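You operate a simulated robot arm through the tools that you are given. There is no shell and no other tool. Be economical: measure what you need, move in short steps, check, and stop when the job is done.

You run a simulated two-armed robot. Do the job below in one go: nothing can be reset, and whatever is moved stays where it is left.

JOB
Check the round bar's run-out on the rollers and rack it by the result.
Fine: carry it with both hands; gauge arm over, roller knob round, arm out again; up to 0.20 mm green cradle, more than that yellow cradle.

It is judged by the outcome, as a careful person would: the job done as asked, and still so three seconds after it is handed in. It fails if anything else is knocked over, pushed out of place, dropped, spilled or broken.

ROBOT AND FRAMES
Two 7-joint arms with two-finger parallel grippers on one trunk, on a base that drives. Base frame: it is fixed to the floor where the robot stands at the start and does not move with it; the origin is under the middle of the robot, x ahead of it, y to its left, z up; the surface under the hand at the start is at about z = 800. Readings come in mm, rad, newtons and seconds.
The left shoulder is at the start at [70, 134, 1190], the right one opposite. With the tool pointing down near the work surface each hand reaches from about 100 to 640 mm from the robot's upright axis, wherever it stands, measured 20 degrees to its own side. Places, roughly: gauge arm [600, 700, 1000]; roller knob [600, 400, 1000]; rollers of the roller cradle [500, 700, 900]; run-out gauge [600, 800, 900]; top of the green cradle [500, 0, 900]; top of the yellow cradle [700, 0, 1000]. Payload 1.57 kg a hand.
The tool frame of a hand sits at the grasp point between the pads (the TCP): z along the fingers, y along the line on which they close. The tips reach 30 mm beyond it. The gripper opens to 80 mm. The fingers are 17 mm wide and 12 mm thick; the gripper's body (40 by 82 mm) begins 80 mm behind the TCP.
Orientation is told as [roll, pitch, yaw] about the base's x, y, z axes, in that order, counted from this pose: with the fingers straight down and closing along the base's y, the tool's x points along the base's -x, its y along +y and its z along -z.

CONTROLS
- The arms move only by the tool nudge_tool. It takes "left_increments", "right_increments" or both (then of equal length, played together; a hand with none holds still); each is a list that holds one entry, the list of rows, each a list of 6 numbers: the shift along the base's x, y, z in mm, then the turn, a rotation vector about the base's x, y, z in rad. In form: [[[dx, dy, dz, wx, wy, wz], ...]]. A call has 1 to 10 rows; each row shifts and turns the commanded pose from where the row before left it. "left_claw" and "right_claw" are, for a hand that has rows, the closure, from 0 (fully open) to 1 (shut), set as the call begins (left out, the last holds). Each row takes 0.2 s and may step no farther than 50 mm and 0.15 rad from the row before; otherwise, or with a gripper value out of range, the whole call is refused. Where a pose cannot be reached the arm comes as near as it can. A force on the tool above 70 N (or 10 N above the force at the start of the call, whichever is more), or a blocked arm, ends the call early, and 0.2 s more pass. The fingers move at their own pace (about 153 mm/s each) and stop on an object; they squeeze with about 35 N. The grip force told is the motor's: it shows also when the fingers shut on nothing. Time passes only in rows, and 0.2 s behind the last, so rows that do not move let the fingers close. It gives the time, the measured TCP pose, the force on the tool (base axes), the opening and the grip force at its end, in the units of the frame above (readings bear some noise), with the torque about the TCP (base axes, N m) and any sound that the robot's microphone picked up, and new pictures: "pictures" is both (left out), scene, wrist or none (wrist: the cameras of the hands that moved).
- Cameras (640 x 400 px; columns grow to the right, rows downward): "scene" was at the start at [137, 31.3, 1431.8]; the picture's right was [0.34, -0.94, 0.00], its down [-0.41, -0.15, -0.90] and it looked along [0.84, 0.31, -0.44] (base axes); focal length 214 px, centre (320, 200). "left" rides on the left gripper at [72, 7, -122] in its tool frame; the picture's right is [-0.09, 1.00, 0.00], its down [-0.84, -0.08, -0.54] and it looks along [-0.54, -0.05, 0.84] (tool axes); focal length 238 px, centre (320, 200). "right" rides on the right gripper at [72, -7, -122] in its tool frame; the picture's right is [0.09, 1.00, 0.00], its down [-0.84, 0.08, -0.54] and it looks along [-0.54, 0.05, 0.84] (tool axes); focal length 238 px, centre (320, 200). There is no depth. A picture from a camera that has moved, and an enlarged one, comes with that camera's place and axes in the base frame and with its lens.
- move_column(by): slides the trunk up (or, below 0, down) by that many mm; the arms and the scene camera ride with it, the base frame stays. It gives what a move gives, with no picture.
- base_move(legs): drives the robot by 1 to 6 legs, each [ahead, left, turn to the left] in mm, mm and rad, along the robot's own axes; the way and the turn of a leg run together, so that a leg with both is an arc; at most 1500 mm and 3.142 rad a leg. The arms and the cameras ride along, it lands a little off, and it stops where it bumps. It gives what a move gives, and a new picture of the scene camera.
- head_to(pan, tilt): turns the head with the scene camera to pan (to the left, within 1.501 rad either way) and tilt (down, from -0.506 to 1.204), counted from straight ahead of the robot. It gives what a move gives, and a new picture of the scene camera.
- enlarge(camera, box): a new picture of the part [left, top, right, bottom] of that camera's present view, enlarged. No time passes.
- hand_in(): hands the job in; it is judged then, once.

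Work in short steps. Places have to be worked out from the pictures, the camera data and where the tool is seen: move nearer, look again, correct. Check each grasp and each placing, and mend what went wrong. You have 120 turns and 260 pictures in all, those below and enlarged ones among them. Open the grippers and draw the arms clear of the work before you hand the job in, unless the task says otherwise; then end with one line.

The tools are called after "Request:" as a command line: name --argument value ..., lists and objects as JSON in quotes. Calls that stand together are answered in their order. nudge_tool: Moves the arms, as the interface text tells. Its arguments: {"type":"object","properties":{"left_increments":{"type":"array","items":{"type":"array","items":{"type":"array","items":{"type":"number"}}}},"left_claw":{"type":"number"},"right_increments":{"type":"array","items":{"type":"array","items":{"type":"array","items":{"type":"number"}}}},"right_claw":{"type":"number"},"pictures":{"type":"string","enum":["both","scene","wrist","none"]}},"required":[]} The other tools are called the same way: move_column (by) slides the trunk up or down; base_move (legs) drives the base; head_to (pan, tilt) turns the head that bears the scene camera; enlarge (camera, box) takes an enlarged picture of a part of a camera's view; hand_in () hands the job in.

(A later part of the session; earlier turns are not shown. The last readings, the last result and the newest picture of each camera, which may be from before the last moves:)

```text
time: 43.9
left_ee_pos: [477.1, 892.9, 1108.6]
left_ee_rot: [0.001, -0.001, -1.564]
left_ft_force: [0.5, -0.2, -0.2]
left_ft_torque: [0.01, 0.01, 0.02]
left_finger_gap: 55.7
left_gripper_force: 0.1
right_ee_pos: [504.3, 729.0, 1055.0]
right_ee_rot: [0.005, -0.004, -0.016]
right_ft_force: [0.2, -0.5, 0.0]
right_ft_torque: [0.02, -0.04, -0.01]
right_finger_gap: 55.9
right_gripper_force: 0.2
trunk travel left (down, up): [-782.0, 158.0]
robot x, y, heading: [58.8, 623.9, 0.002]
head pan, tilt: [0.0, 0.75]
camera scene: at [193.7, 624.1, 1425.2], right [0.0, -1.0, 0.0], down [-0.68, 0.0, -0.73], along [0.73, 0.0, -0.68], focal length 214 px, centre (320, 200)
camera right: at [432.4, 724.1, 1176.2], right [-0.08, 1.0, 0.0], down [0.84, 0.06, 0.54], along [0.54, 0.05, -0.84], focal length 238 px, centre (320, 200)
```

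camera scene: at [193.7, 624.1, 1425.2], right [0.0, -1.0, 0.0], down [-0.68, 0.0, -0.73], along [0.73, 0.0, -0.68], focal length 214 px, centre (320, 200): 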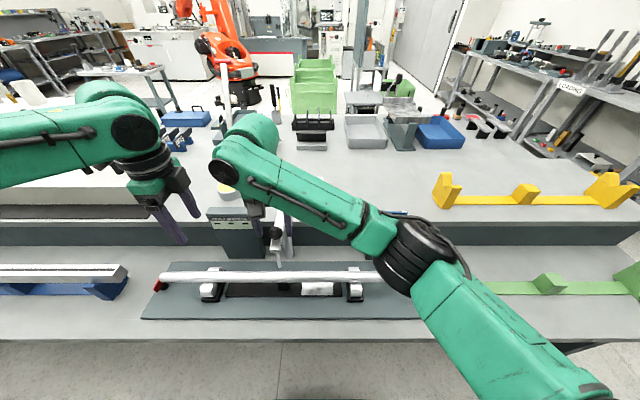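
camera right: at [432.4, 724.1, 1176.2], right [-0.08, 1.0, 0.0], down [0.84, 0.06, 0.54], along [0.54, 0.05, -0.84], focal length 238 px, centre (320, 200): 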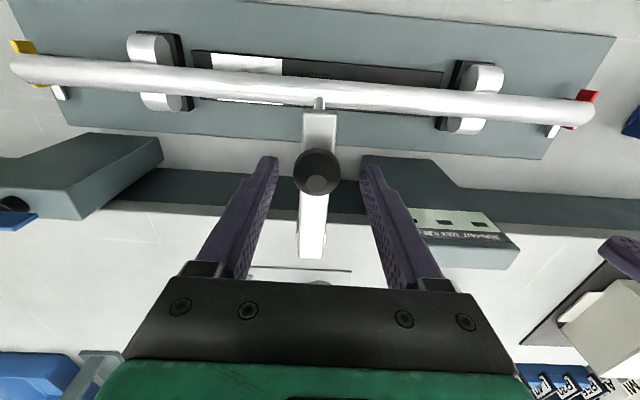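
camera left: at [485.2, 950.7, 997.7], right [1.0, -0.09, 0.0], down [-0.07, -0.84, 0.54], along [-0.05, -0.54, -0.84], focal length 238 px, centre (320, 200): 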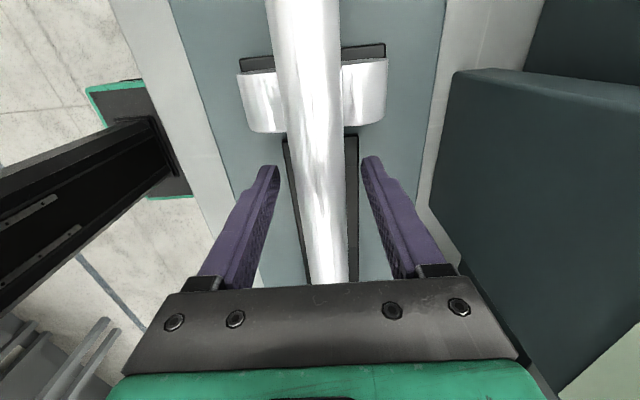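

The gauge arm stays over the bar. I'll raise the right hand and head for the blue roller knob near (595,423,~997), turning the gripper back to close along x.

Request:
nudge_tool --right_increments '[[[0, 0, 30, 0, 0, 0], [0, 0, 40, 0, 0, 0], [0, -40, 10, 0, 0, 0.15], [10, -40, 0, 0, 0, 0.15], [14, -40, 0, 0, 0, 0.15], [14, -40, 0, 0, 0, 0.15], [14, -40, 0, 0, 0, 0.15], [14, -40, 0, 0, 0, 0.15], [14, -40, 0, 0, 0, 0.15], [11, -26, 0, 0, 0, 0.15]]]' --right_claw 0 --pictures "none"

Request:
nudge_tool --right_increments '[[[0, 0, 0, 0, 0, 0.15], [0, 0, 0, 0, 0, 0.15], [0, 0, 0, 0, 0, 0.09], [0, 0, 0, 0, 0, 0]]]' --pictures "both"

Request:
enlarge --camera "scene" --box '[200, 190, 440, 310]'

```text
time: 46.0
left_ee_pos: [478.6, 892.2, 1108.4]
left_ee_rot: [0.0, 0.0, -1.566]
left_ft_force: [0.6, 0.0, -0.1]
left_ft_torque: [-0.02, -0.04, 0.0]
left_finger_gap: 56.2
left_gripper_force: 0.0
right_ee_pos: [598.5, 422.2, 1133.8]
right_ee_rot: [0.005, -0.001, 1.185]
right_ft_force: [2.0, -1.0, 1.0]
right_ft_torque: [0.0, 0.01, 0.0]
right_finger_gap: 80.0
right_gripper_force: 0.0
trunk travel left (down, up): [-782.0, 158.0]
robot x, y, heading: [59.3, 624.7, -0.002]
head pan, tilt: [0.0, 0.75]
```

```text
time: 47.0
left_ee_pos: [478.7, 892.8, 1107.4]
left_ee_rot: [0.0, 0.0, -1.566]
left_ft_force: [0.1, 0.9, 0.0]
left_ft_torque: [0.01, -0.01, -0.04]
left_finger_gap: 56.0
left_gripper_force: 0.0
right_ee_pos: [596.4, 423.6, 1133.8]
right_ee_rot: [0.002, -0.002, 1.575]
right_ft_force: [-0.3, -0.5, 0.0]
right_ft_torque: [0.0, 0.01, -0.02]
right_finger_gap: 80.1
right_gripper_force: 0.1
trunk travel left (down, up): [-782.0, 158.0]
robot x, y, heading: [58.3, 623.9, 0.003]
head pan, tilt: [0.0, 0.75]
camera scene: at [194.0, 624.6, 1425.0], right [0.0, -1.0, 0.0], down [-0.68, 0.0, -0.73], along [0.73, 0.0, -0.68], focal length 214 px, centre (320, 200)
camera right: at [603.8, 352.4, 1256.1], right [-1.0, -0.1, 0.0], down [-0.08, 0.84, 0.54], along [-0.05, 0.54, -0.84], focal length 238 px, centre (320, 200)
```

scene: 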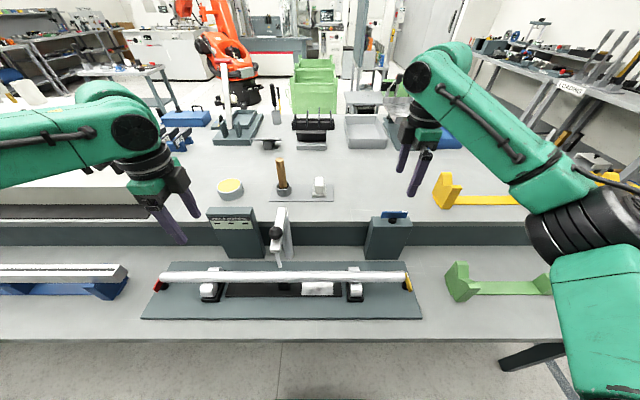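
right: 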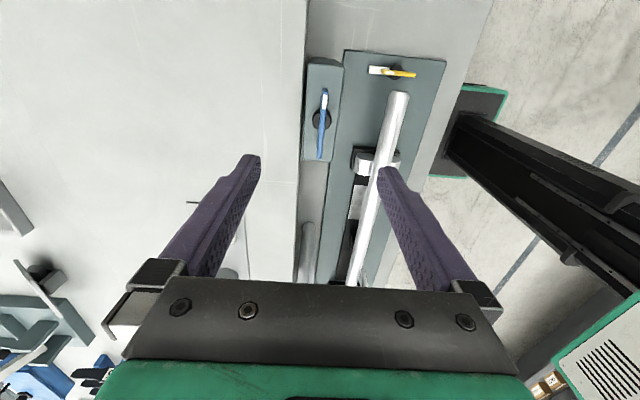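

```text
2.67 times, centred on (320, 250) of scene
camera zoom: at [194.0, 624.6, 1425.0], right [0.0, -1.0, 0.0], down [-0.68, 0.0, -0.73], along [0.73, 0.0, -0.68], focal length 572 px, centre (320, 67)
```

zoom: 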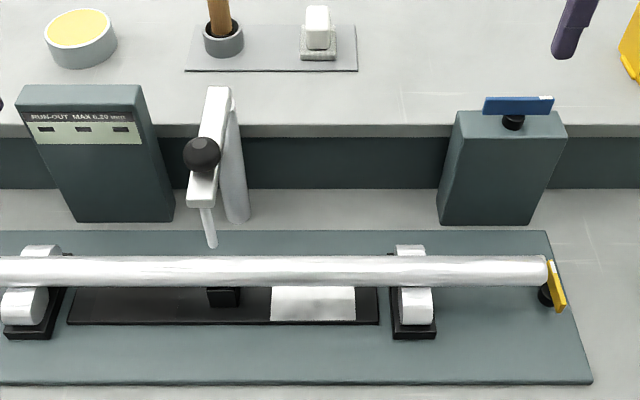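

The knob handle is at (595,422,996.5), lying along y. I'll descend to TCP z≈1022 so the tips hold only the handle, above its round stem.

Request:
nudge_tool --right_increments '[[[-1, -1, -30, 0, 0, 0], [0, 0, -30, 0, 0, 0], [0, 0, -30, 0, 0, 0], [0, 0, -18, 0, 0, 0]]]' --pictures "both"

Request:
enlarge --camera "scene" --box '[340, 150, 480, 270]'

```text
time: 48.0
left_ee_pos: [478.0, 891.8, 1108.2]
left_ee_rot: [0.001, -0.001, -1.567]
left_ft_force: [-0.8, 0.1, -0.2]
left_ft_torque: [0.0, 0.02, 0.0]
left_finger_gap: 56.1
left_gripper_force: 0.1
right_ee_pos: [598.2, 420.5, 1025.4]
right_ee_rot: [0.003, -0.001, 1.575]
right_ft_force: [0.6, 0.8, -0.1]
right_ft_torque: [-0.02, -0.03, 0.01]
right_finger_gap: 79.9
right_gripper_force: 0.0
trunk travel left (down, up): [-782.0, 158.0]
robot x, y, heading: [61.2, 623.8, -0.002]
head pan, tilt: [0.0, 0.75]
camera scene: at [194.4, 624.4, 1425.0], right [0.0, -1.0, 0.0], down [-0.68, 0.0, -0.73], along [0.73, 0.0, -0.68], focal length 214 px, centre (320, 200)
camera right: at [604.1, 349.0, 1147.0], right [-1.0, -0.09, 0.0], down [-0.08, 0.84, 0.54], along [-0.05, 0.54, -0.84], focal length 238 px, centre (320, 200)
```

scene: 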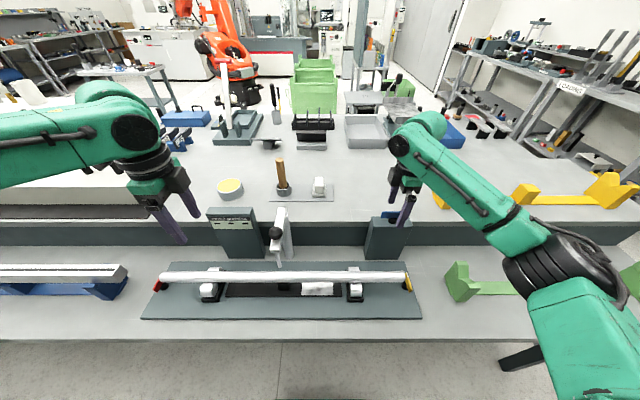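
right: 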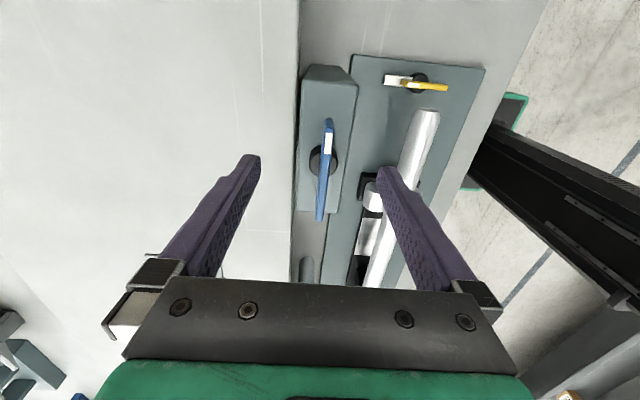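

```text
3.33 times, centred on (410, 210) of scene
camera zoom: at [194.4, 624.4, 1425.0], right [0.0, -1.0, 0.0], down [-0.68, 0.0, -0.73], along [0.73, 0.0, -0.68], focal length 715 px, centre (20, 167)
```

zoom: 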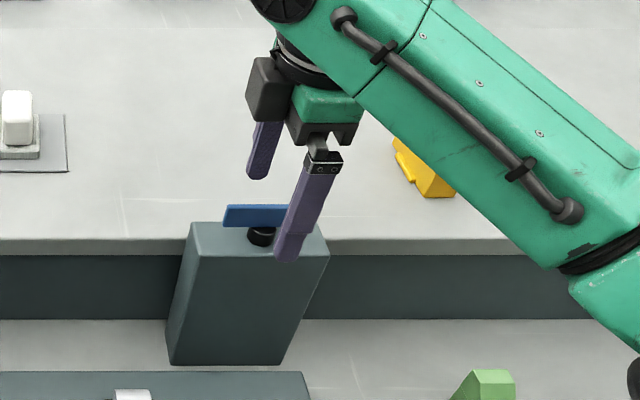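

I'll shift x by −4 and down 3 to centre on the handle, then close.

Request:
nudge_tool --right_increments '[[[-2, 0.5, -1.5, 0, 0, 0], [-2, 0.5, -1.5, 0, 0, 0], [0, 0, 0, 0, 0, 0]]]' --pictures "none"

Request:
nudge_tool --right_increments '[[[0, 0, 0, 0, 0, 0], [0, 0, 0, 0, 0, 0], [0, 0, 0, 0, 0, 0]]]' --right_claw 1 --pictures "wrist"

```text
time: 48.9
left_ee_pos: [477.9, 892.1, 1107.0]
left_ee_rot: [0.0, -0.004, -1.565]
left_ft_force: [0.9, -0.6, 0.3]
left_ft_torque: [0.0, -0.03, 0.0]
left_finger_gap: 55.9
left_gripper_force: 0.1
right_ee_pos: [590.9, 421.6, 1022.3]
right_ee_rot: [0.003, 0.0, 1.573]
right_ft_force: [-0.2, -0.6, 0.4]
right_ft_torque: [-0.01, -0.01, 0.01]
right_finger_gap: 79.7
right_gripper_force: 0.0
trunk travel left (down, up): [-782.0, 158.0]
robot x, y, heading: [56.9, 627.5, -0.003]
head pan, tilt: [0.0, 0.75]
```

```text
time: 49.6
left_ee_pos: [479.8, 892.3, 1107.0]
left_ee_rot: [-0.002, -0.002, -1.567]
left_ft_force: [0.0, 0.0, 0.6]
left_ft_torque: [-0.02, 0.01, 0.0]
left_finger_gap: 56.2
left_gripper_force: 0.0
right_ee_pos: [593.4, 422.7, 1021.0]
right_ee_rot: [0.003, -0.002, 1.574]
right_ft_force: [10.3, -0.9, 4.8]
right_ft_torque: [0.31, -0.34, -0.1]
right_finger_gap: 5.7
right_gripper_force: 25.7
trunk travel left (down, up): [-782.0, 158.0]
robot x, y, heading: [60.2, 623.2, 0.001]
head pan, tilt: [0.0, 0.75]
camera right: at [601.2, 350.8, 1144.2], right [-1.0, -0.09, 0.0], down [-0.08, 0.84, 0.54], along [-0.05, 0.54, -0.84], focal length 238 px, centre (320, 200)
```

right: 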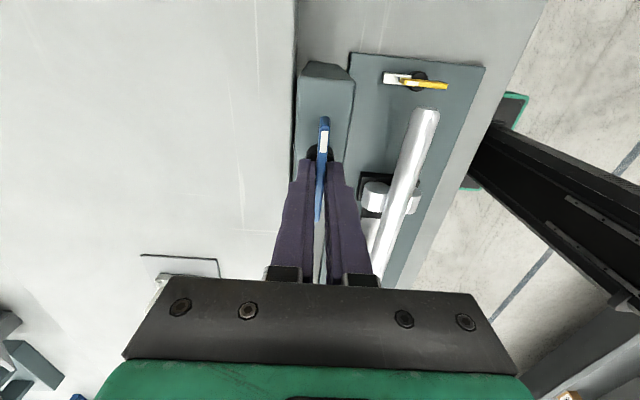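

The handle is held (5.7 mm). I'll turn it a little first and check the torque.

Request:
nudge_tool --right_increments '[[[0.8, -0.3, 0, 0, 0, -0.1], [0, 0, 0, 0, 0, -0.1], [0, 0, 0, 0, 0, -0.1]]]' --pictures "scene"

Request:
enlarge --camera "scene" --box '[200, 190, 440, 310]'

```text
time: 50.5
left_ee_pos: [480.9, 892.4, 1107.3]
left_ee_rot: [-0.002, 0.0, -1.565]
left_ft_force: [-0.3, -1.2, -0.3]
left_ft_torque: [0.03, 0.01, -0.01]
left_finger_gap: 56.1
left_gripper_force: 0.0
right_ee_pos: [594.0, 422.0, 1022.7]
right_ee_rot: [0.001, -0.001, 1.273]
right_ft_force: [12.3, -1.9, 10.0]
right_ft_torque: [0.2, -0.54, -0.02]
right_finger_gap: 5.9
right_gripper_force: 26.0
trunk travel left (down, up): [-782.0, 158.0]
robot x, y, heading: [57.0, 626.8, -0.002]
head pan, tilt: [0.0, 0.75]
camera scene: at [196.4, 624.4, 1424.8], right [0.0, -1.0, 0.0], down [-0.68, 0.0, -0.73], along [0.73, 0.0, -0.68], focal length 214 px, centre (320, 200)
```

scene: 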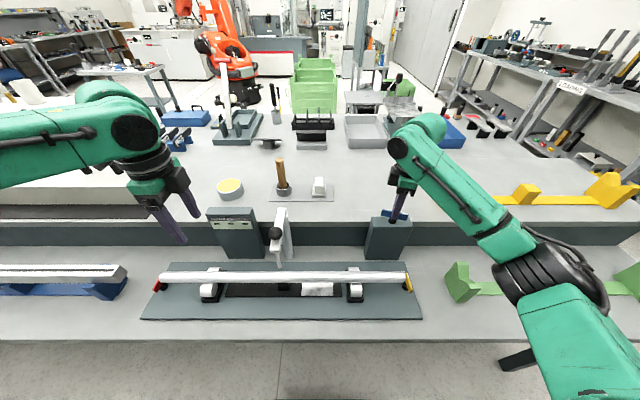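

```text
2.67 times, centred on (320, 250) of scene
camera zoom: at [196.4, 624.4, 1424.8], right [0.0, -1.0, 0.0], down [-0.68, 0.0, -0.73], along [0.73, 0.0, -0.68], focal length 572 px, centre (320, 67)
```

zoom: 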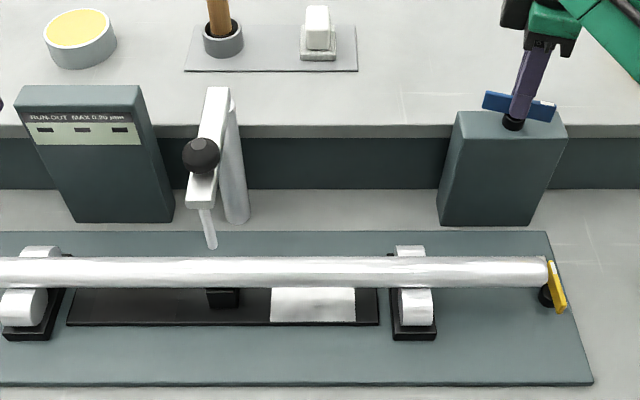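

The knob turns freely. I'll continue clockwise.

Request:
nudge_tool --right_increments '[[[0.8, 0, 0, 0, 0, -0.15], [0, 0, 0, 0, 0, -0.15], [0, 0, 0, 0, 0, -0.15], [0, 0, 0, 0, 0, -0.15], [0, 0, 0, 0, 0, -0.15], [0, 0, 0, 0, 0, -0.15], [0, 0, 0, 0, 0, -0.15], [0, 0, 0, 0, 0, -0.15]]]' --pictures "scene"

Request:
enlarge --camera "scene" --box '[200, 190, 440, 310]'

```text
time: 52.2
left_ee_pos: [479.2, 893.0, 1106.9]
left_ee_rot: [-0.003, -0.002, -1.566]
left_ft_force: [-0.7, 1.4, -0.3]
left_ft_torque: [0.02, 0.06, 0.02]
left_finger_gap: 55.9
left_gripper_force: 0.0
right_ee_pos: [594.5, 421.7, 1021.5]
right_ee_rot: [0.001, -0.002, 0.073]
right_ft_force: [14.7, -5.2, 17.2]
right_ft_torque: [-0.27, -0.6, -0.02]
right_finger_gap: 5.9
right_gripper_force: 25.5
trunk travel left (down, up): [-782.0, 158.0]
robot x, y, heading: [60.4, 622.9, -0.004]
head pan, tilt: [0.0, 0.75]
camera scene: at [195.4, 624.5, 1424.9], right [0.0, -1.0, 0.0], down [-0.68, 0.0, -0.73], along [0.73, 0.0, -0.68], focal length 214 px, centre (320, 200)
```

scene: 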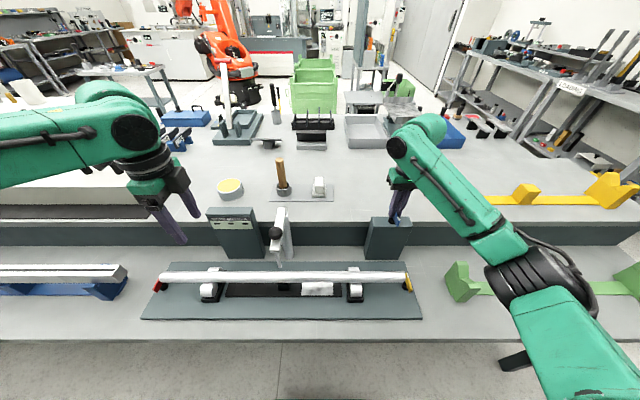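

```text
2.67 times, centred on (320, 250) of scene
camera zoom: at [195.4, 624.5, 1424.9], right [0.0, -1.0, 0.0], down [-0.68, 0.0, -0.73], along [0.73, 0.0, -0.68], focal length 572 px, centre (320, 67)
```

zoom: 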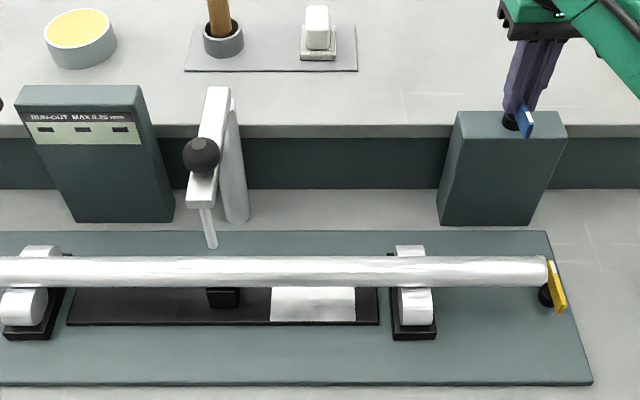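

It has turned 1.5 rad. I'll continue and check the display.

Request:
nudge_tool --right_increments '[[[0.8, 0, 0.5, 0, 0, -0.15], [0.5, 0, 0.5, 0, 0, -0.15], [0, 0, 0, 0, 0, -0.15], [0, 0, 0, 0, 0, -0.15], [0, 0, 0, 0, 0, -0.15], [0, 0, 0, 0, 0, -0.15], [0, 0, 0, 0, 0, -0.15], [0, 0, 0, 0, 0, -0.15], [0, 0, 0, 0, 0, -0.15], [0, 0, 0, 0, 0, -0.15]]]' --pictures "scene"

Request:
enlarge --camera "scene" --box '[195, 195, 275, 265]'

Request:
enlarge --camera "scene" --box '[350, 170, 450, 270]'

```text
time: 54.5
left_ee_pos: [479.7, 892.0, 1107.3]
left_ee_rot: [-0.003, -0.002, -1.566]
left_ft_force: [-0.4, -0.4, -0.1]
left_ft_torque: [0.03, -0.02, 0.03]
left_finger_gap: 56.1
left_gripper_force: 0.0
right_ee_pos: [595.3, 421.9, 1022.9]
right_ee_rot: [-0.002, -0.001, -1.426]
right_ft_force: [-6.7, 5.3, -17.2]
right_ft_torque: [0.52, -0.01, 0.02]
right_finger_gap: 5.9
right_gripper_force: 26.0
trunk travel left (down, up): [-782.0, 158.0]
robot x, y, heading: [60.9, 628.0, -0.004]
head pan, tilt: [0.0, 0.75]
camera scene: at [195.3, 624.9, 1424.6], right [0.0, -1.0, 0.0], down [-0.68, 0.0, -0.73], along [0.73, 0.0, -0.68], focal length 214 px, centre (320, 200)
```

scene: 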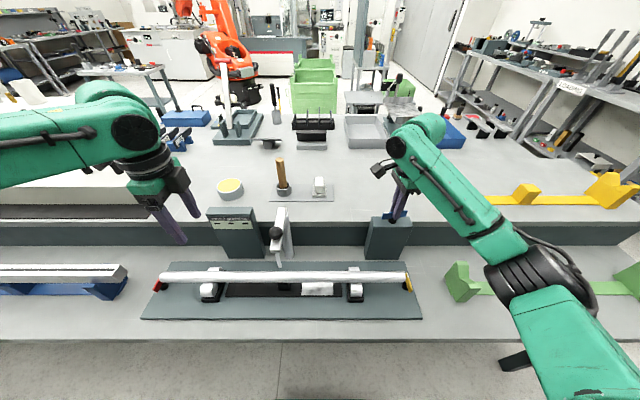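

```text
5.71 times, centred on (235, 230) of scene
camera zoom: at [195.3, 624.9, 1424.6], right [0.0, -1.0, 0.0], down [-0.68, 0.0, -0.73], along [0.73, 0.0, -0.68], focal length 1226 px, centre (806, 29)
```

zoom: 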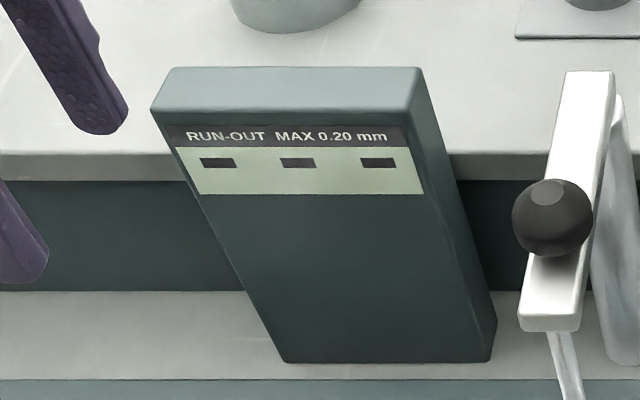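

```text
4.00 times, centred on (400, 220) of scene
camera zoom: at [195.3, 624.9, 1424.6], right [0.0, -1.0, 0.0], down [-0.68, 0.0, -0.73], along [0.73, 0.0, -0.68], focal length 858 px, centre (0, 120)
```

zoom: 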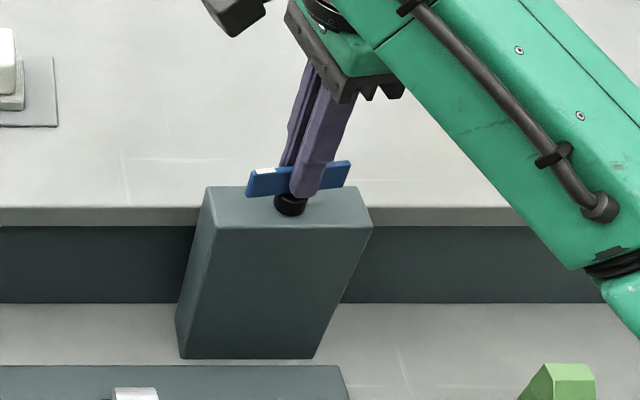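

It has turned 3.0 rad and the display still shows dashes. I'll continue clockwise as far as the wrist allows.

Request:
nudge_tool --right_increments '[[[0, 0, -0.5, 0, 0, -0.15], [0, 0, -0.5, 0, 0, -0.15], [0, 0, 0, 0, 0, -0.15], [0, 0, 0, 0, 0, -0.15], [0, 0, 0, 0, 0, -0.15], [0, 0, 0, 0, 0, -0.15]]]' --pictures "scene"

Request:
enlarge --camera "scene" --box '[195, 195, 275, 265]'

```text
time: 55.9
left_ee_pos: [477.0, 891.8, 1108.5]
left_ee_rot: [0.0, -0.002, -1.567]
left_ft_force: [-1.1, 0.3, 0.0]
left_ft_torque: [-0.05, 0.01, 0.03]
left_finger_gap: 56.3
left_gripper_force: 0.1
right_ee_pos: [594.0, 422.2, 1022.6]
right_ee_rot: [0.002, -0.004, -2.326]
right_ft_force: [-13.8, 6.6, -18.1]
right_ft_torque: [0.28, 0.23, -0.03]
right_finger_gap: 6.1
right_gripper_force: 26.2
trunk travel left (down, up): [-782.0, 158.0]
robot x, y, heading: [63.0, 624.6, 0.002]
head pan, tilt: [0.0, 0.75]
camera scene: at [192.8, 625.9, 1425.0], right [0.0, -1.0, 0.0], down [-0.68, 0.0, -0.73], along [0.73, 0.0, -0.68], focal length 214 px, centre (320, 200)
```

scene: 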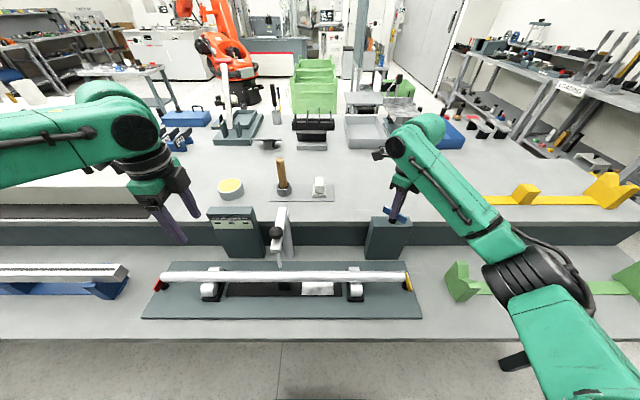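

```text
5.71 times, centred on (235, 230) of scene
camera zoom: at [192.8, 625.9, 1425.0], right [0.0, -1.0, 0.0], down [-0.68, 0.0, -0.73], along [0.73, 0.0, -0.68], focal length 1226 px, centre (806, 29)
```

zoom: 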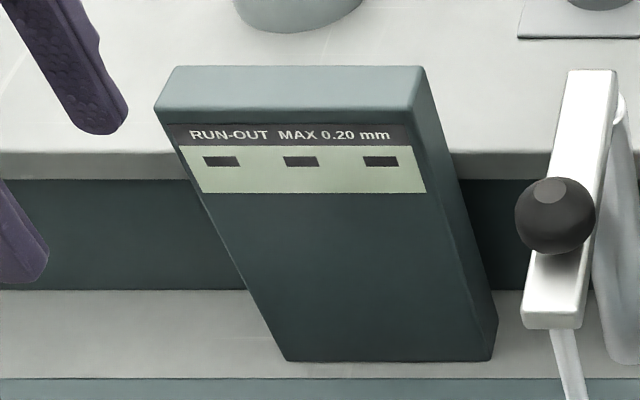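

Request:
nudge_tool --right_increments '[[[0.4, 0, -0.5, 0, 0, -0.15], [0.4, 0, -0.5, 0, 0, -0.15], [0, 0, 0, 0, 0, -0.15], [0, 0, 0, 0, 0, -0.15], [0, 0, 0, 0, 0, -0.15], [0, 0, 0, 0, 0, -0.15]]]' --pictures "scene"

Request:
enlarge --camera "scene" --box '[195, 175, 445, 275]'

```text
time: 57.2
left_ee_pos: [479.7, 891.0, 1106.2]
left_ee_rot: [-0.002, 0.0, -1.566]
left_ft_force: [0.7, -0.8, 0.3]
left_ft_torque: [-0.01, 0.02, 0.0]
left_finger_gap: 55.9
left_gripper_force: 0.1
right_ee_pos: [643.6, 405.6, 1001.7]
right_ee_rot: [0.002, 0.003, 3.07]
right_ft_force: [0.0, 0.1, 0.3]
right_ft_torque: [0.0, 0.01, -0.05]
right_finger_gap: 0.0
right_gripper_force: 20.8
right hand out of reach, approached as far as the arm can: row 1, 2, 3, 6
trunk travel left (down, up): [-782.0, 158.0]
robot x, y, heading: [64.4, 623.6, -0.004]
head pan, tilt: [0.0, 0.75]
camera scene: at [196.0, 623.7, 1424.6], right [0.0, -1.0, 0.0], down [-0.68, 0.0, -0.73], along [0.73, 0.0, -0.68], focal length 214 px, centre (320, 200)
```

scene: 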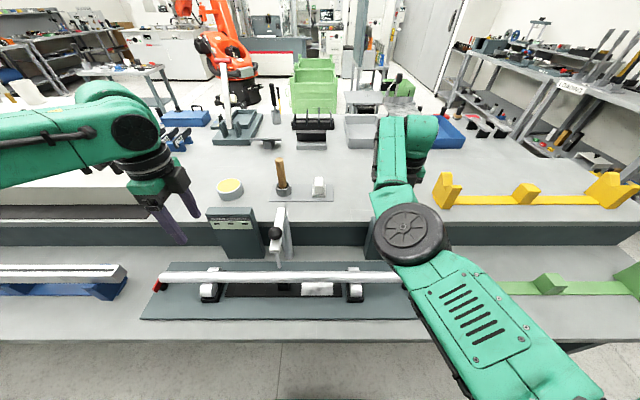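

```text
2.56 times, centred on (320, 225) of scene
camera zoom: at [196.0, 623.7, 1424.6], right [0.0, -1.0, 0.0], down [-0.68, 0.0, -0.73], along [0.73, 0.0, -0.68], focal length 549 px, centre (320, 136)
```

zoom: 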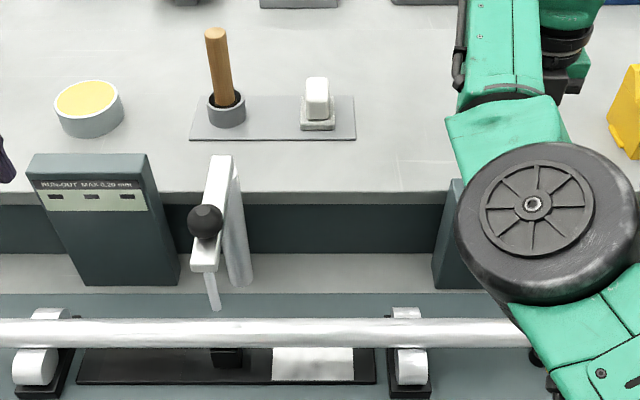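

The wrist hit its limit and the arm changed posture, slipping off the knob. I'll raise everything clear with the trunk and inspect for disturbance.

Request:
move_column --by 140

Request:
enlarge --camera "scene" --box '[0, 0, 640, 400]'

Request:
enlarge --camera "right" --box '[0, 0, 640, 400]'

Request:
enlarge --camera "scene" --box '[190, 210, 450, 340]'

```text
time: 58.9
left_ee_pos: [478.5, 892.8, 1247.6]
left_ee_rot: [0.0, -0.002, -1.565]
left_ft_force: [0.6, -1.0, -0.4]
left_ft_torque: [0.01, 0.0, 0.0]
left_finger_gap: 56.2
left_gripper_force: 0.0
right_ee_pos: [641.3, 406.6, 1143.1]
right_ee_rot: [0.002, 0.004, 3.067]
right_ft_force: [1.3, 0.8, 0.0]
right_ft_torque: [0.02, 0.0, 0.02]
right_finger_gap: 0.0
right_gripper_force: 21.1
trunk travel left (down, up): [-922.0, 18.0]
robot x, y, heading: [58.1, 624.1, -0.003]
head pan, tilt: [0.0, 0.75]
```

```text
1.00 times, centred on (320, 200) of scene (not enlarged: the box is as wide or as high as the picture)
camera zoom: at [194.2, 624.8, 1565.0], right [0.0, -1.0, 0.0], down [-0.68, 0.0, -0.73], along [0.73, 0.0, -0.68], focal length 214 px, centre (320, 200)
```

zoom: 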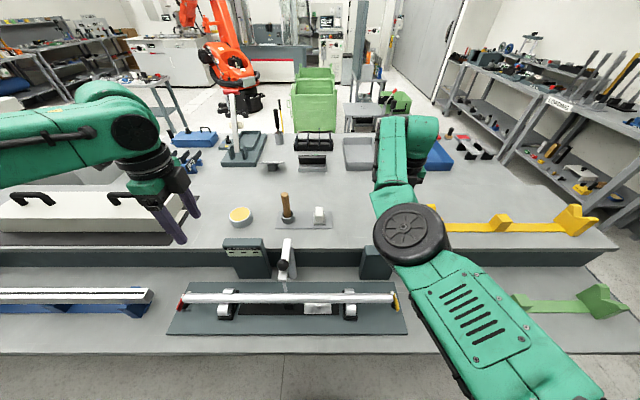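

```text
1.00 times, centred on (320, 200) of right (not enlarged: the box is as wide or as high as the picture)
camera zoom: at [713.0, 407.4, 1264.7], right [0.02, -1.0, 0.0], down [-0.84, -0.01, 0.54], along [-0.54, -0.01, -0.84], focal length 238 px, centre (320, 200)
```

zoom: 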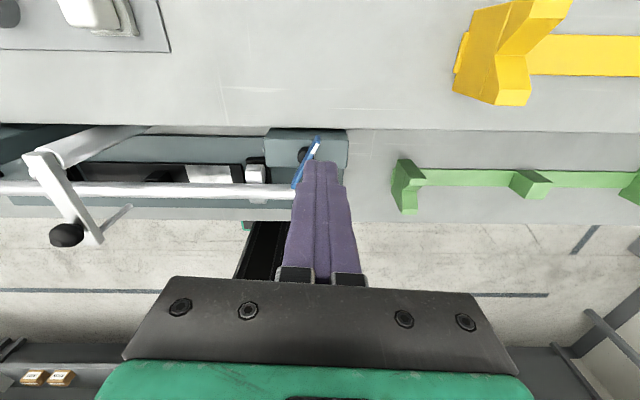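

```text
2.46 times, centred on (320, 275) of scene
camera zoom: at [194.2, 624.8, 1565.0], right [0.0, -1.0, 0.0], down [-0.68, 0.0, -0.73], along [0.73, 0.0, -0.68], focal length 528 px, centre (320, 15)
```

zoom: 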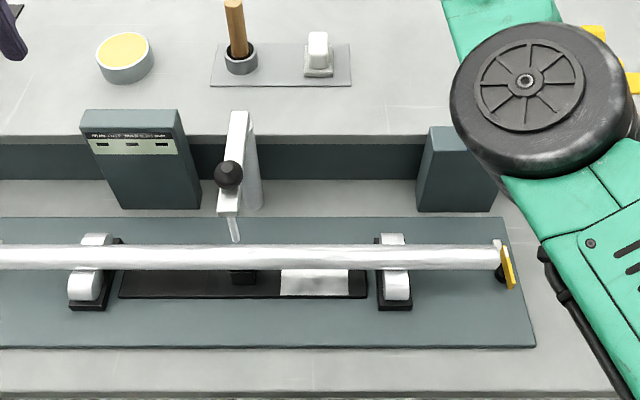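

Nothing is disturbed. I'll unwind the right hand back toward its usual posture, up and away from the work.

Request:
nudge_tool --right_increments '[[[-15, 0, 5, 0, 0, 0.15], [-15, 0, 5, 0, 0, 0.15], [-15, 0, 5, 0, 0, 0.15], [-15, 0, 5, 0, 0, 0.15], [-15, 0, 5, 0, 0, 0.15], [-15, 0, 5, 0, 0, 0.15], [-10, 0, 5, 0, 0, 0.15], [-10, 0, 5, 0, 0, 0.15], [-10, 0, 0, 0, 0, 0.15], [-10, 0, 0, 0, 0, 0.15]]]' --right_claw 0 --pictures "none"

Request:
nudge_tool --right_increments '[[[0, 0, 0, 0, 0, 0.15], [0, 0, 0, 0, 0, 0.15], [0, 0, 0, 0, 0, 0.15], [0, 0, 0, 0, 0, 0.15], [0, 0, 0, 0, 0, 0.15], [0, 0, 0, 0, 0, 0.15], [0, 0, 0, 0, 0, 0.15], [0, 0, 0, 0, 0, 0.15], [0, 0, 0, 0, 0, 0.15], [0, 0, 0, 0, 0, 0.15]]]' --pictures "both"

Request:
enlarge --camera "scene" --box '[190, 210, 450, 340]'

```text
time: 61.1
left_ee_pos: [477.6, 890.9, 1247.4]
left_ee_rot: [0.001, 0.001, -1.567]
left_ft_force: [0.6, -0.6, 0.1]
left_ft_torque: [0.04, 0.02, 0.0]
left_finger_gap: 56.0
left_gripper_force: 0.1
right_ee_pos: [578.1, 369.0, 1155.7]
right_ee_rot: [0.002, 0.001, -1.716]
right_ft_force: [0.6, -0.1, -1.3]
right_ft_torque: [0.01, 0.02, 0.0]
right_finger_gap: 80.3
right_gripper_force: 0.0
right hand out of reach, approached as far as the arm can: row 4, 5, 6, 7, 8, 9, 10
trunk travel left (down, up): [-922.0, 18.0]
robot x, y, heading: [58.6, 627.1, 0.002]
head pan, tilt: [0.0, 0.75]
```

```text
time: 63.3
left_ee_pos: [478.3, 892.4, 1247.4]
left_ee_rot: [0.001, -0.003, -1.565]
left_ft_force: [-0.1, -1.1, 0.1]
left_ft_torque: [-0.01, 0.0, 0.0]
left_finger_gap: 55.8
left_gripper_force: 0.0
right_ee_pos: [578.6, 369.5, 1156.0]
right_ee_rot: [0.001, 0.002, -0.213]
right_ft_force: [-0.4, -0.3, -0.1]
right_ft_torque: [-0.04, 0.01, -0.04]
right_finger_gap: 80.0
right_gripper_force: 0.1
trunk travel left (down, up): [-922.0, 18.0]
robot x, y, heading: [59.3, 624.4, -0.002]
head pan, tilt: [0.0, 0.75]
camera scene: at [194.0, 624.7, 1565.0], right [0.0, -1.0, 0.0], down [-0.68, 0.0, -0.73], along [0.73, 0.0, -0.68], focal length 214 px, centre (320, 200)
camera right: at [507.7, 378.4, 1278.4], right [0.12, 0.99, 0.0], down [0.84, -0.1, 0.54], along [0.54, -0.07, -0.84], focal length 238 px, centre (320, 200)
```

scene: 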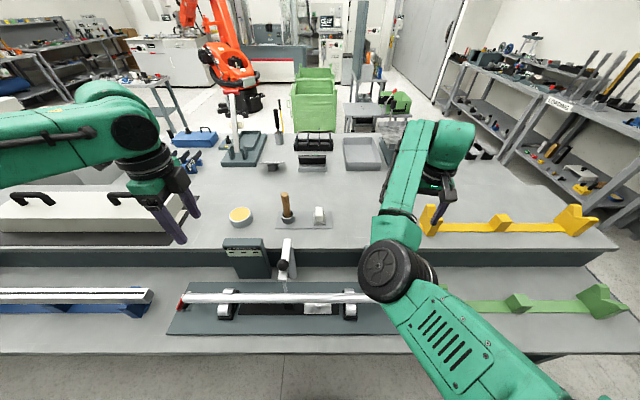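
right: 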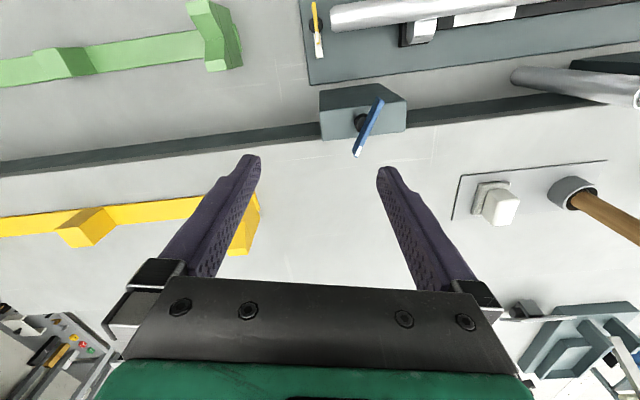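

```text
2.46 times, centred on (320, 275) of scene
camera zoom: at [194.0, 624.7, 1565.0], right [0.0, -1.0, 0.0], down [-0.68, 0.0, -0.73], along [0.73, 0.0, -0.68], focal length 528 px, centre (320, 15)
```

zoom: 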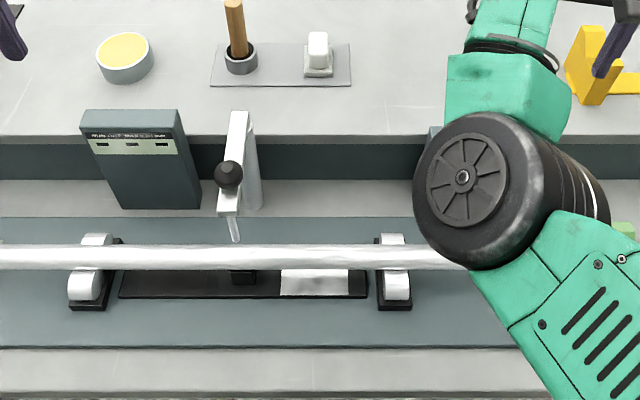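

The elbow is still flipped inward. I'll lift and draw the hand outward and back to coax it back to the outer posture.

Request:
nudge_tool --right_increments '[[[0, 0, 30, 0, 0, 0.1], [0, 0, 30, 0, 0, 0.1], [0, -20, 30, 0, 0, 0.1], [0, -20, 20, 0, 0, 0.1], [-10, -20, 10, 0, 0, 0.1], [-20, -20, 0, 0, 0, 0.1], [-20, -10, 0, 0, 0, 0.1], [-20, 0, 0, 0, 0, 0.1], [-20, 0, 0, 0, 0, 0.1], [-20, 0, 0, 0, 0, 0.1]]]' --pictures "scene"

```text
time: 65.5
left_ee_pos: [477.0, 891.9, 1248.5]
left_ee_rot: [0.001, 0.001, -1.567]
left_ft_force: [0.1, 0.9, 0.7]
left_ft_torque: [0.01, 0.04, 0.0]
left_finger_gap: 55.9
left_gripper_force: 0.1
right_ee_pos: [482.8, 266.7, 1275.2]
right_ee_rot: [0.001, 0.001, 0.784]
right_ft_force: [0.4, -0.2, -0.5]
right_ft_torque: [0.0, -0.02, 0.0]
right_finger_gap: 80.3
right_gripper_force: 0.0
right hand out of reach, approached as far as the arm can: row 1, 2, 10
trunk travel left (down, up): [-922.0, 18.0]
robot x, y, heading: [63.0, 624.6, -0.001]
head pan, tilt: [0.0, 0.75]
camera scene: at [193.3, 624.2, 1565.1], right [0.0, -1.0, 0.0], down [-0.68, 0.0, -0.73], along [0.73, 0.0, -0.68], focal length 214 px, centre (320, 200)
```

scene: 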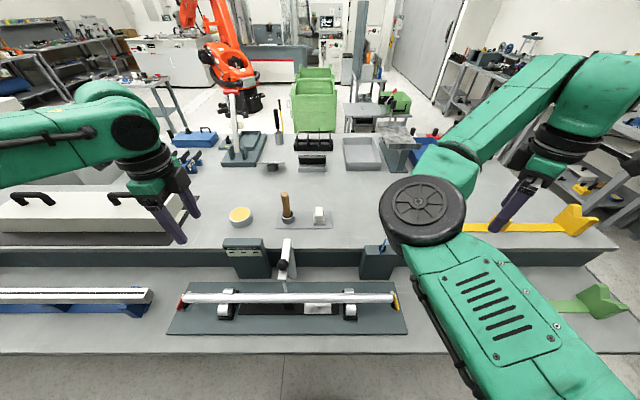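

Request:
nudge_tool --right_increments '[[[0, 20, 30, 0, 0, 0.1], [0, 20, 30, 0, 0, 0.1], [0, 20, 30, 0, 0, 0.1], [0, 20, 30, 0, 0, 0.1], [-10, 20, 20, 0, 0, 0.1], [-10, 20, 20, 0, 0, 0.1], [-10, 20, 0, 0, 0, 0.1], [-10, 20, 0, 0, 0, 0.1], [0, 20, 0, 0, 0, 0.1], [0, 20, 0, 0, 0, 0.1]]]' --pictures "scene"

```text
time: 67.7
left_ee_pos: [477.9, 893.8, 1246.6]
left_ee_rot: [0.0, -0.001, -1.567]
left_ft_force: [0.0, 0.3, -0.2]
left_ft_torque: [-0.02, -0.01, -0.01]
left_finger_gap: 56.2
left_gripper_force: 0.0
right_ee_pos: [421.7, 352.0, 1447.8]
right_ee_rot: [0.005, -0.009, 1.783]
right_ft_force: [0.4, 1.1, 0.0]
right_ft_torque: [0.0, 0.0, -0.02]
right_finger_gap: 80.1
right_gripper_force: 0.0
right hand out of reach, approached as far as the arm can: row 1, 2, 3, 4, 5, 8, 9, 10
trunk travel left (down, up): [-922.0, 18.0]
robot x, y, heading: [63.8, 625.0, -0.002]
head pan, tilt: [0.0, 0.75]
camera scene: at [177.5, 594.3, 1552.7], right [-0.43, -0.9, 0.0], down [-0.71, 0.34, -0.62], along [0.56, -0.27, -0.79], focal length 214 px, centre (320, 200)
```

scene: 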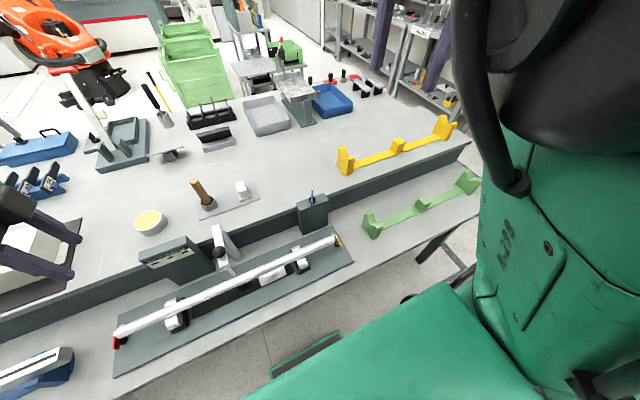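

The arm's elbow brushed the head, shifting the camera. I'll first draw the hand back outward, then back the base away for free room.

Request:
nudge_tool --right_increments '[[[0, -15, -20, 0, 0, 0], [0, -20, -30, 0, 0, 0], [10, -20, -30, 0, 0, 0], [20, -20, -30, 0, 0, 0], [20, -20, -30, 0, 0, 0], [10, -10, -20, 0, 0, 0]]]' --pictures "none"

Request:
base_move --legs '[[-350, 0, 0]]'

Request:
head_to --pan 0.0 --tilt 0.6

```text
time: 69.1
left_ee_pos: [478.7, 892.9, 1247.4]
left_ee_rot: [-0.002, -0.002, -1.565]
left_ft_force: [0.5, -0.4, -0.6]
left_ft_torque: [0.02, 0.02, -0.02]
left_finger_gap: 55.9
left_gripper_force: 0.0
right_ee_pos: [481.8, 247.1, 1289.3]
right_ee_rot: [-0.001, 0.004, 1.784]
right_ft_force: [-0.3, -0.5, 0.3]
right_ft_torque: [0.01, -0.01, 0.03]
right_finger_gap: 80.0
right_gripper_force: 0.2
trunk travel left (down, up): [-922.0, 18.0]
robot x, y, heading: [61.2, 627.5, -0.001]
head pan, tilt: [0.0, 0.75]
```

```text
time: 71.4
left_ee_pos: [133.7, 892.2, 1246.5]
left_ee_rot: [-0.004, -0.003, -1.57]
left_ft_force: [0.2, -0.3, 0.0]
left_ft_torque: [-0.02, 0.03, -0.01]
left_finger_gap: 55.9
left_gripper_force: 0.2
right_ee_pos: [132.4, 245.0, 1288.6]
right_ee_rot: [0.004, 0.001, 1.778]
right_ft_force: [-0.2, 0.4, 0.4]
right_ft_torque: [-0.03, 0.0, -0.01]
right_finger_gap: 79.9
right_gripper_force: 0.0
trunk travel left (down, up): [-922.0, 18.0]
robot x, y, heading: [-287.8, 626.0, -0.003]
head pan, tilt: [0.0, 0.75]
camera scene: at [-151.4, 625.0, 1564.6], right [-0.01, -1.0, 0.0], down [-0.68, 0.0, -0.73], along [0.73, 0.0, -0.68], focal length 214 px, centre (320, 200)
```

scene: 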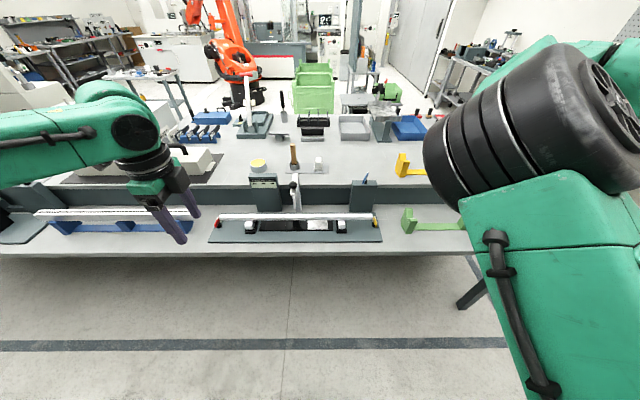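

```text
time: 72.1
left_ee_pos: [130.5, 891.0, 1246.6]
left_ee_rot: [-0.002, 0.001, -1.57]
left_ft_force: [-1.5, -0.1, 0.7]
left_ft_torque: [-0.01, 0.0, 0.0]
left_finger_gap: 56.2
left_gripper_force: 0.1
right_ee_pos: [131.4, 246.0, 1289.9]
right_ee_rot: [0.002, 0.003, 1.777]
right_ft_force: [-0.9, 0.4, -0.6]
right_ft_torque: [0.02, 0.01, 0.01]
right_finger_gap: 79.8
right_gripper_force: 0.0
trunk travel left (down, up): [-922.0, 18.0]
robot x, y, heading: [-290.4, 629.8, -0.006]
head pan, tilt: [0.0, 0.6]
camera scene: at [-148.4, 625.0, 1577.7], right [-0.01, -1.0, 0.0], down [-0.57, 0.0, -0.82], along [0.82, 0.0, -0.57], focal length 214 px, centre (320, 200)
```

scene: 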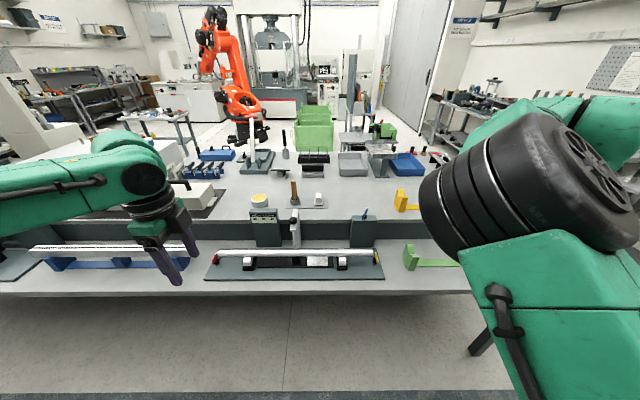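

There's free room now. I'll rotate the right hand further positive to push the elbow outward.

Request:
nudge_tool --right_increments '[[[0, 0, 0, 0, 0, 0.12], [0, 0, 0, 0, 0, 0.12], [0, 0, 0, 0, 0, 0.12], [0, 0, 0, 0, 0, 0.12], [0, 0, 0, 0, 0, 0.12], [0, 0, 0, 0, 0, 0.12], [0, 0, 0, 0, 0, 0.12], [0, 0, 0, 0, 0, 0.12]]]' --pictures "scene"

```text
time: 73.9
left_ee_pos: [129.6, 892.0, 1247.7]
left_ee_rot: [0.0, -0.001, -1.57]
left_ft_force: [-0.7, -0.9, -0.4]
left_ft_torque: [0.0, -0.02, 0.01]
left_finger_gap: 55.6
left_gripper_force: 0.0
right_ee_pos: [135.4, 246.4, 1294.1]
right_ee_rot: [0.004, 0.002, 2.426]
right_ft_force: [-0.9, -0.1, -0.1]
right_ft_torque: [-0.01, 0.01, 0.03]
right_finger_gap: 80.0
right_gripper_force: 0.1
right hand out of reach, approached as far as the arm can: row 6, 7, 8
trunk travel left (down, up): [-922.0, 18.0]
robot x, y, heading: [-290.5, 624.8, -0.004]
head pan, tilt: [0.0, 0.6]
camera scene: at [-150.0, 624.9, 1577.9], right [-0.01, -1.0, 0.0], down [-0.56, 0.0, -0.83], along [0.83, 0.0, -0.56], focal length 214 px, centre (320, 200)
```

scene: 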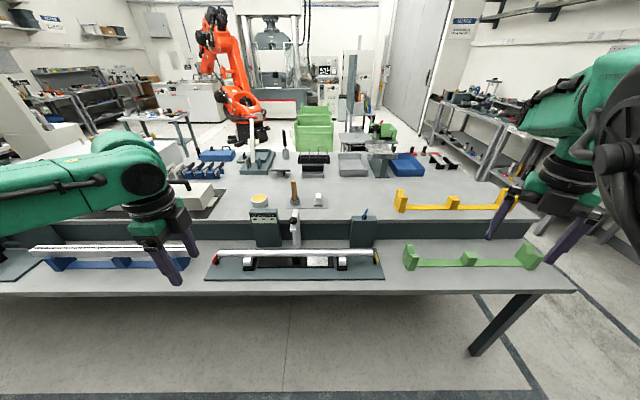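

The elbow swung outward. I'll rotate back toward 1.57 while moving inward and lower, and see which posture it keeps.

Request:
nudge_tool --right_increments '[[[0, 20, -15, 0, 0, -0.12], [0, 20, -15, 0, 0, -0.12], [0, 20, -15, 0, 0, -0.12], [0, 20, -15, 0, 0, -0.12], [0, 20, -15, 0, 0, -0.12], [0, 20, -15, 0, 0, -0.12], [0, 20, -15, 0, 0, -0.12], [0, 20, -15, 0, 0, -0.12]]]' --pictures "scene"

```text
time: 75.7
left_ee_pos: [131.7, 892.0, 1246.4]
left_ee_rot: [-0.001, -0.003, -1.571]
left_ft_force: [0.5, -0.7, 0.3]
left_ft_torque: [-0.03, -0.02, 0.0]
left_finger_gap: 55.9
left_gripper_force: 0.1
right_ee_pos: [169.2, 334.3, 1177.5]
right_ee_rot: [0.006, -0.01, 1.454]
right_ft_force: [0.3, 0.3, 0.2]
right_ft_torque: [0.03, -0.02, -0.01]
right_finger_gap: 80.0
right_gripper_force: 0.0
right hand out of reach, approached as far as the arm can: row 4, 5, 6, 7, 8
trunk travel left (down, up): [-922.0, 18.0]
robot x, y, heading: [-290.6, 624.8, -0.004]
head pan, tilt: [0.0, 0.6]
camera scene: at [-148.7, 626.1, 1577.8], right [-0.01, -1.0, 0.0], down [-0.57, 0.0, -0.82], along [0.82, -0.01, -0.57], focal length 214 px, centre (320, 200)
```

scene: 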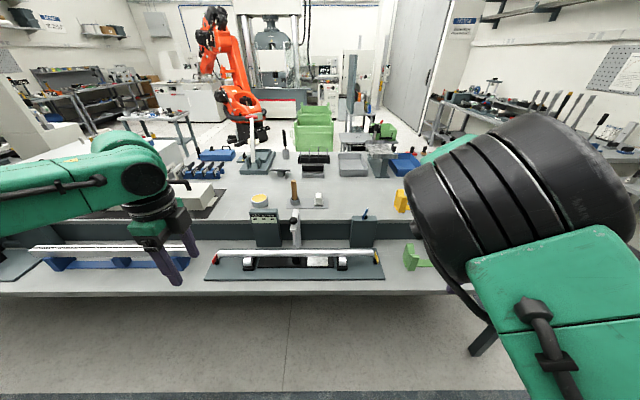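

The elbow fell back inward. I'll go outward again and rotate further past the limit to push the elbow well outside.

Request:
nudge_tool --right_increments '[[[0, -30, 10, 0, 0, 0.12], [0, -30, 10, 0, 0, 0.12], [0, -30, 10, 0, 0, 0.12], [0, -30, 10, 0, 0, 0.12], [0, -30, 10, 0, 0, 0.12], [0, -20, 10, 0, 0, 0.12], [0, 0, 0, 0, 0, 0.12], [0, 0, 0, 0, 0, 0.12], [0, 0, 0, 0, 0, 0.12], [0, 0, 0, 0, 0, 0.12]]]' --pictures "none"

Request:
nudge_tool --right_increments '[[[0, 0, 0, 0, 0, 0.12], [0, 0, 0, 0, 0, 0.12], [0, 0, 0, 0, 0, 0.12], [0, 0, 0, 0, 0, 0.12], [0, 0, 0, 0, 0, 0.12], [0, 0, 0, 0, 0, 0.12]]]' --pictures "scene"

```text
time: 77.9
left_ee_pos: [129.2, 892.4, 1248.1]
left_ee_rot: [0.001, -0.001, -1.571]
left_ft_force: [-0.5, -0.7, 0.5]
left_ft_torque: [0.0, -0.03, 0.01]
left_finger_gap: 56.3
left_gripper_force: 0.0
right_ee_pos: [179.1, 173.7, 1243.5]
right_ee_rot: [0.01, -0.001, 2.413]
right_ft_force: [-0.4, -0.4, 0.1]
right_ft_torque: [-0.03, -0.02, 0.03]
right_finger_gap: 79.9
right_gripper_force: 0.1
right hand out of reach, approached as far as the arm can: row 8, 9, 10
trunk travel left (down, up): [-922.0, 18.0]
robot x, y, heading: [-291.6, 624.8, 0.0]
head pan, tilt: [0.0, 0.6]
```

```text
time: 79.3
left_ee_pos: [130.6, 891.8, 1246.6]
left_ee_rot: [0.002, 0.0, -1.57]
left_ft_force: [-0.4, 0.0, -0.2]
left_ft_torque: [0.02, -0.01, 0.0]
left_finger_gap: 55.9
left_gripper_force: 0.0
right_ee_pos: [180.9, 174.2, 1242.4]
right_ee_rot: [0.012, 0.001, 2.413]
right_ft_force: [0.6, 0.2, 0.7]
right_ft_torque: [0.0, -0.01, 0.0]
right_finger_gap: 80.2
right_gripper_force: 0.1
right hand out of reach, approached as far as the arm can: row 1, 2, 3, 4, 5, 6
trunk travel left (down, up): [-922.0, 18.0]
robot x, y, heading: [-290.6, 625.0, -0.005]
head pan, tilt: [0.0, 0.6]
camera scene: at [-149.7, 625.0, 1577.9], right [-0.01, -1.0, 0.0], down [-0.56, 0.0, -0.83], along [0.83, 0.0, -0.56], focal length 214 px, centre (320, 200)
```

scene: 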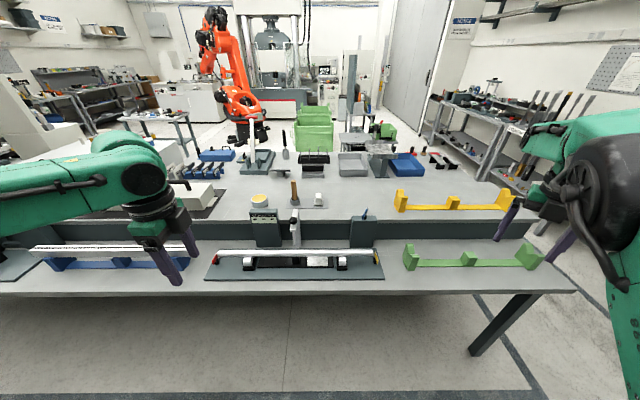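

Request:
nudge_tool --right_increments '[[[-20, 0, -30, 0, 0, 0], [-20, 0, -30, 0, 0, 0], [-20, 0, -30, 0, 0, 0], [-20, 0, -30, 0, 0, 0], [-20, 0, -30, 0, 0, 0], [-20, 0, 0, 0, 0, 0], [-20, 0, 0, 0, 0, 0]]]' --pictures "scene"

```text
time: 80.9
left_ee_pos: [129.6, 891.5, 1246.9]
left_ee_rot: [0.0, -0.001, -1.571]
left_ft_force: [-0.8, 0.1, 0.2]
left_ft_torque: [0.01, 0.02, 0.02]
left_finger_gap: 55.9
left_gripper_force: 0.1
right_ee_pos: [190.0, 219.3, 1148.8]
right_ee_rot: [0.02, -0.001, 2.402]
right_ft_force: [-0.3, 0.1, 0.2]
right_ft_torque: [-0.02, -0.01, -0.03]
right_finger_gap: 80.0
right_gripper_force: 0.1
right hand out of reach, approached as far as the arm can: row 1, 2, 3, 4, 5, 6, 7
trunk travel left (down, up): [-922.0, 18.0]
robot x, y, heading: [-289.9, 627.2, -0.005]
head pan, tilt: [0.0, 0.6]
camera scene: at [-150.3, 625.7, 1577.9], right [-0.01, -1.0, 0.0], down [-0.56, 0.0, -0.83], along [0.83, -0.01, -0.56], focal length 214 px, centre (320, 200)
```

scene: 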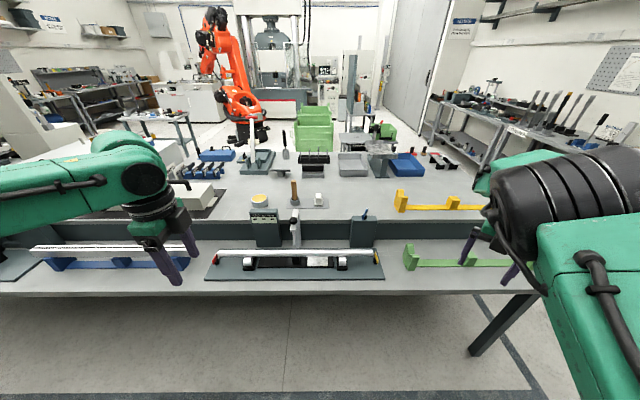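

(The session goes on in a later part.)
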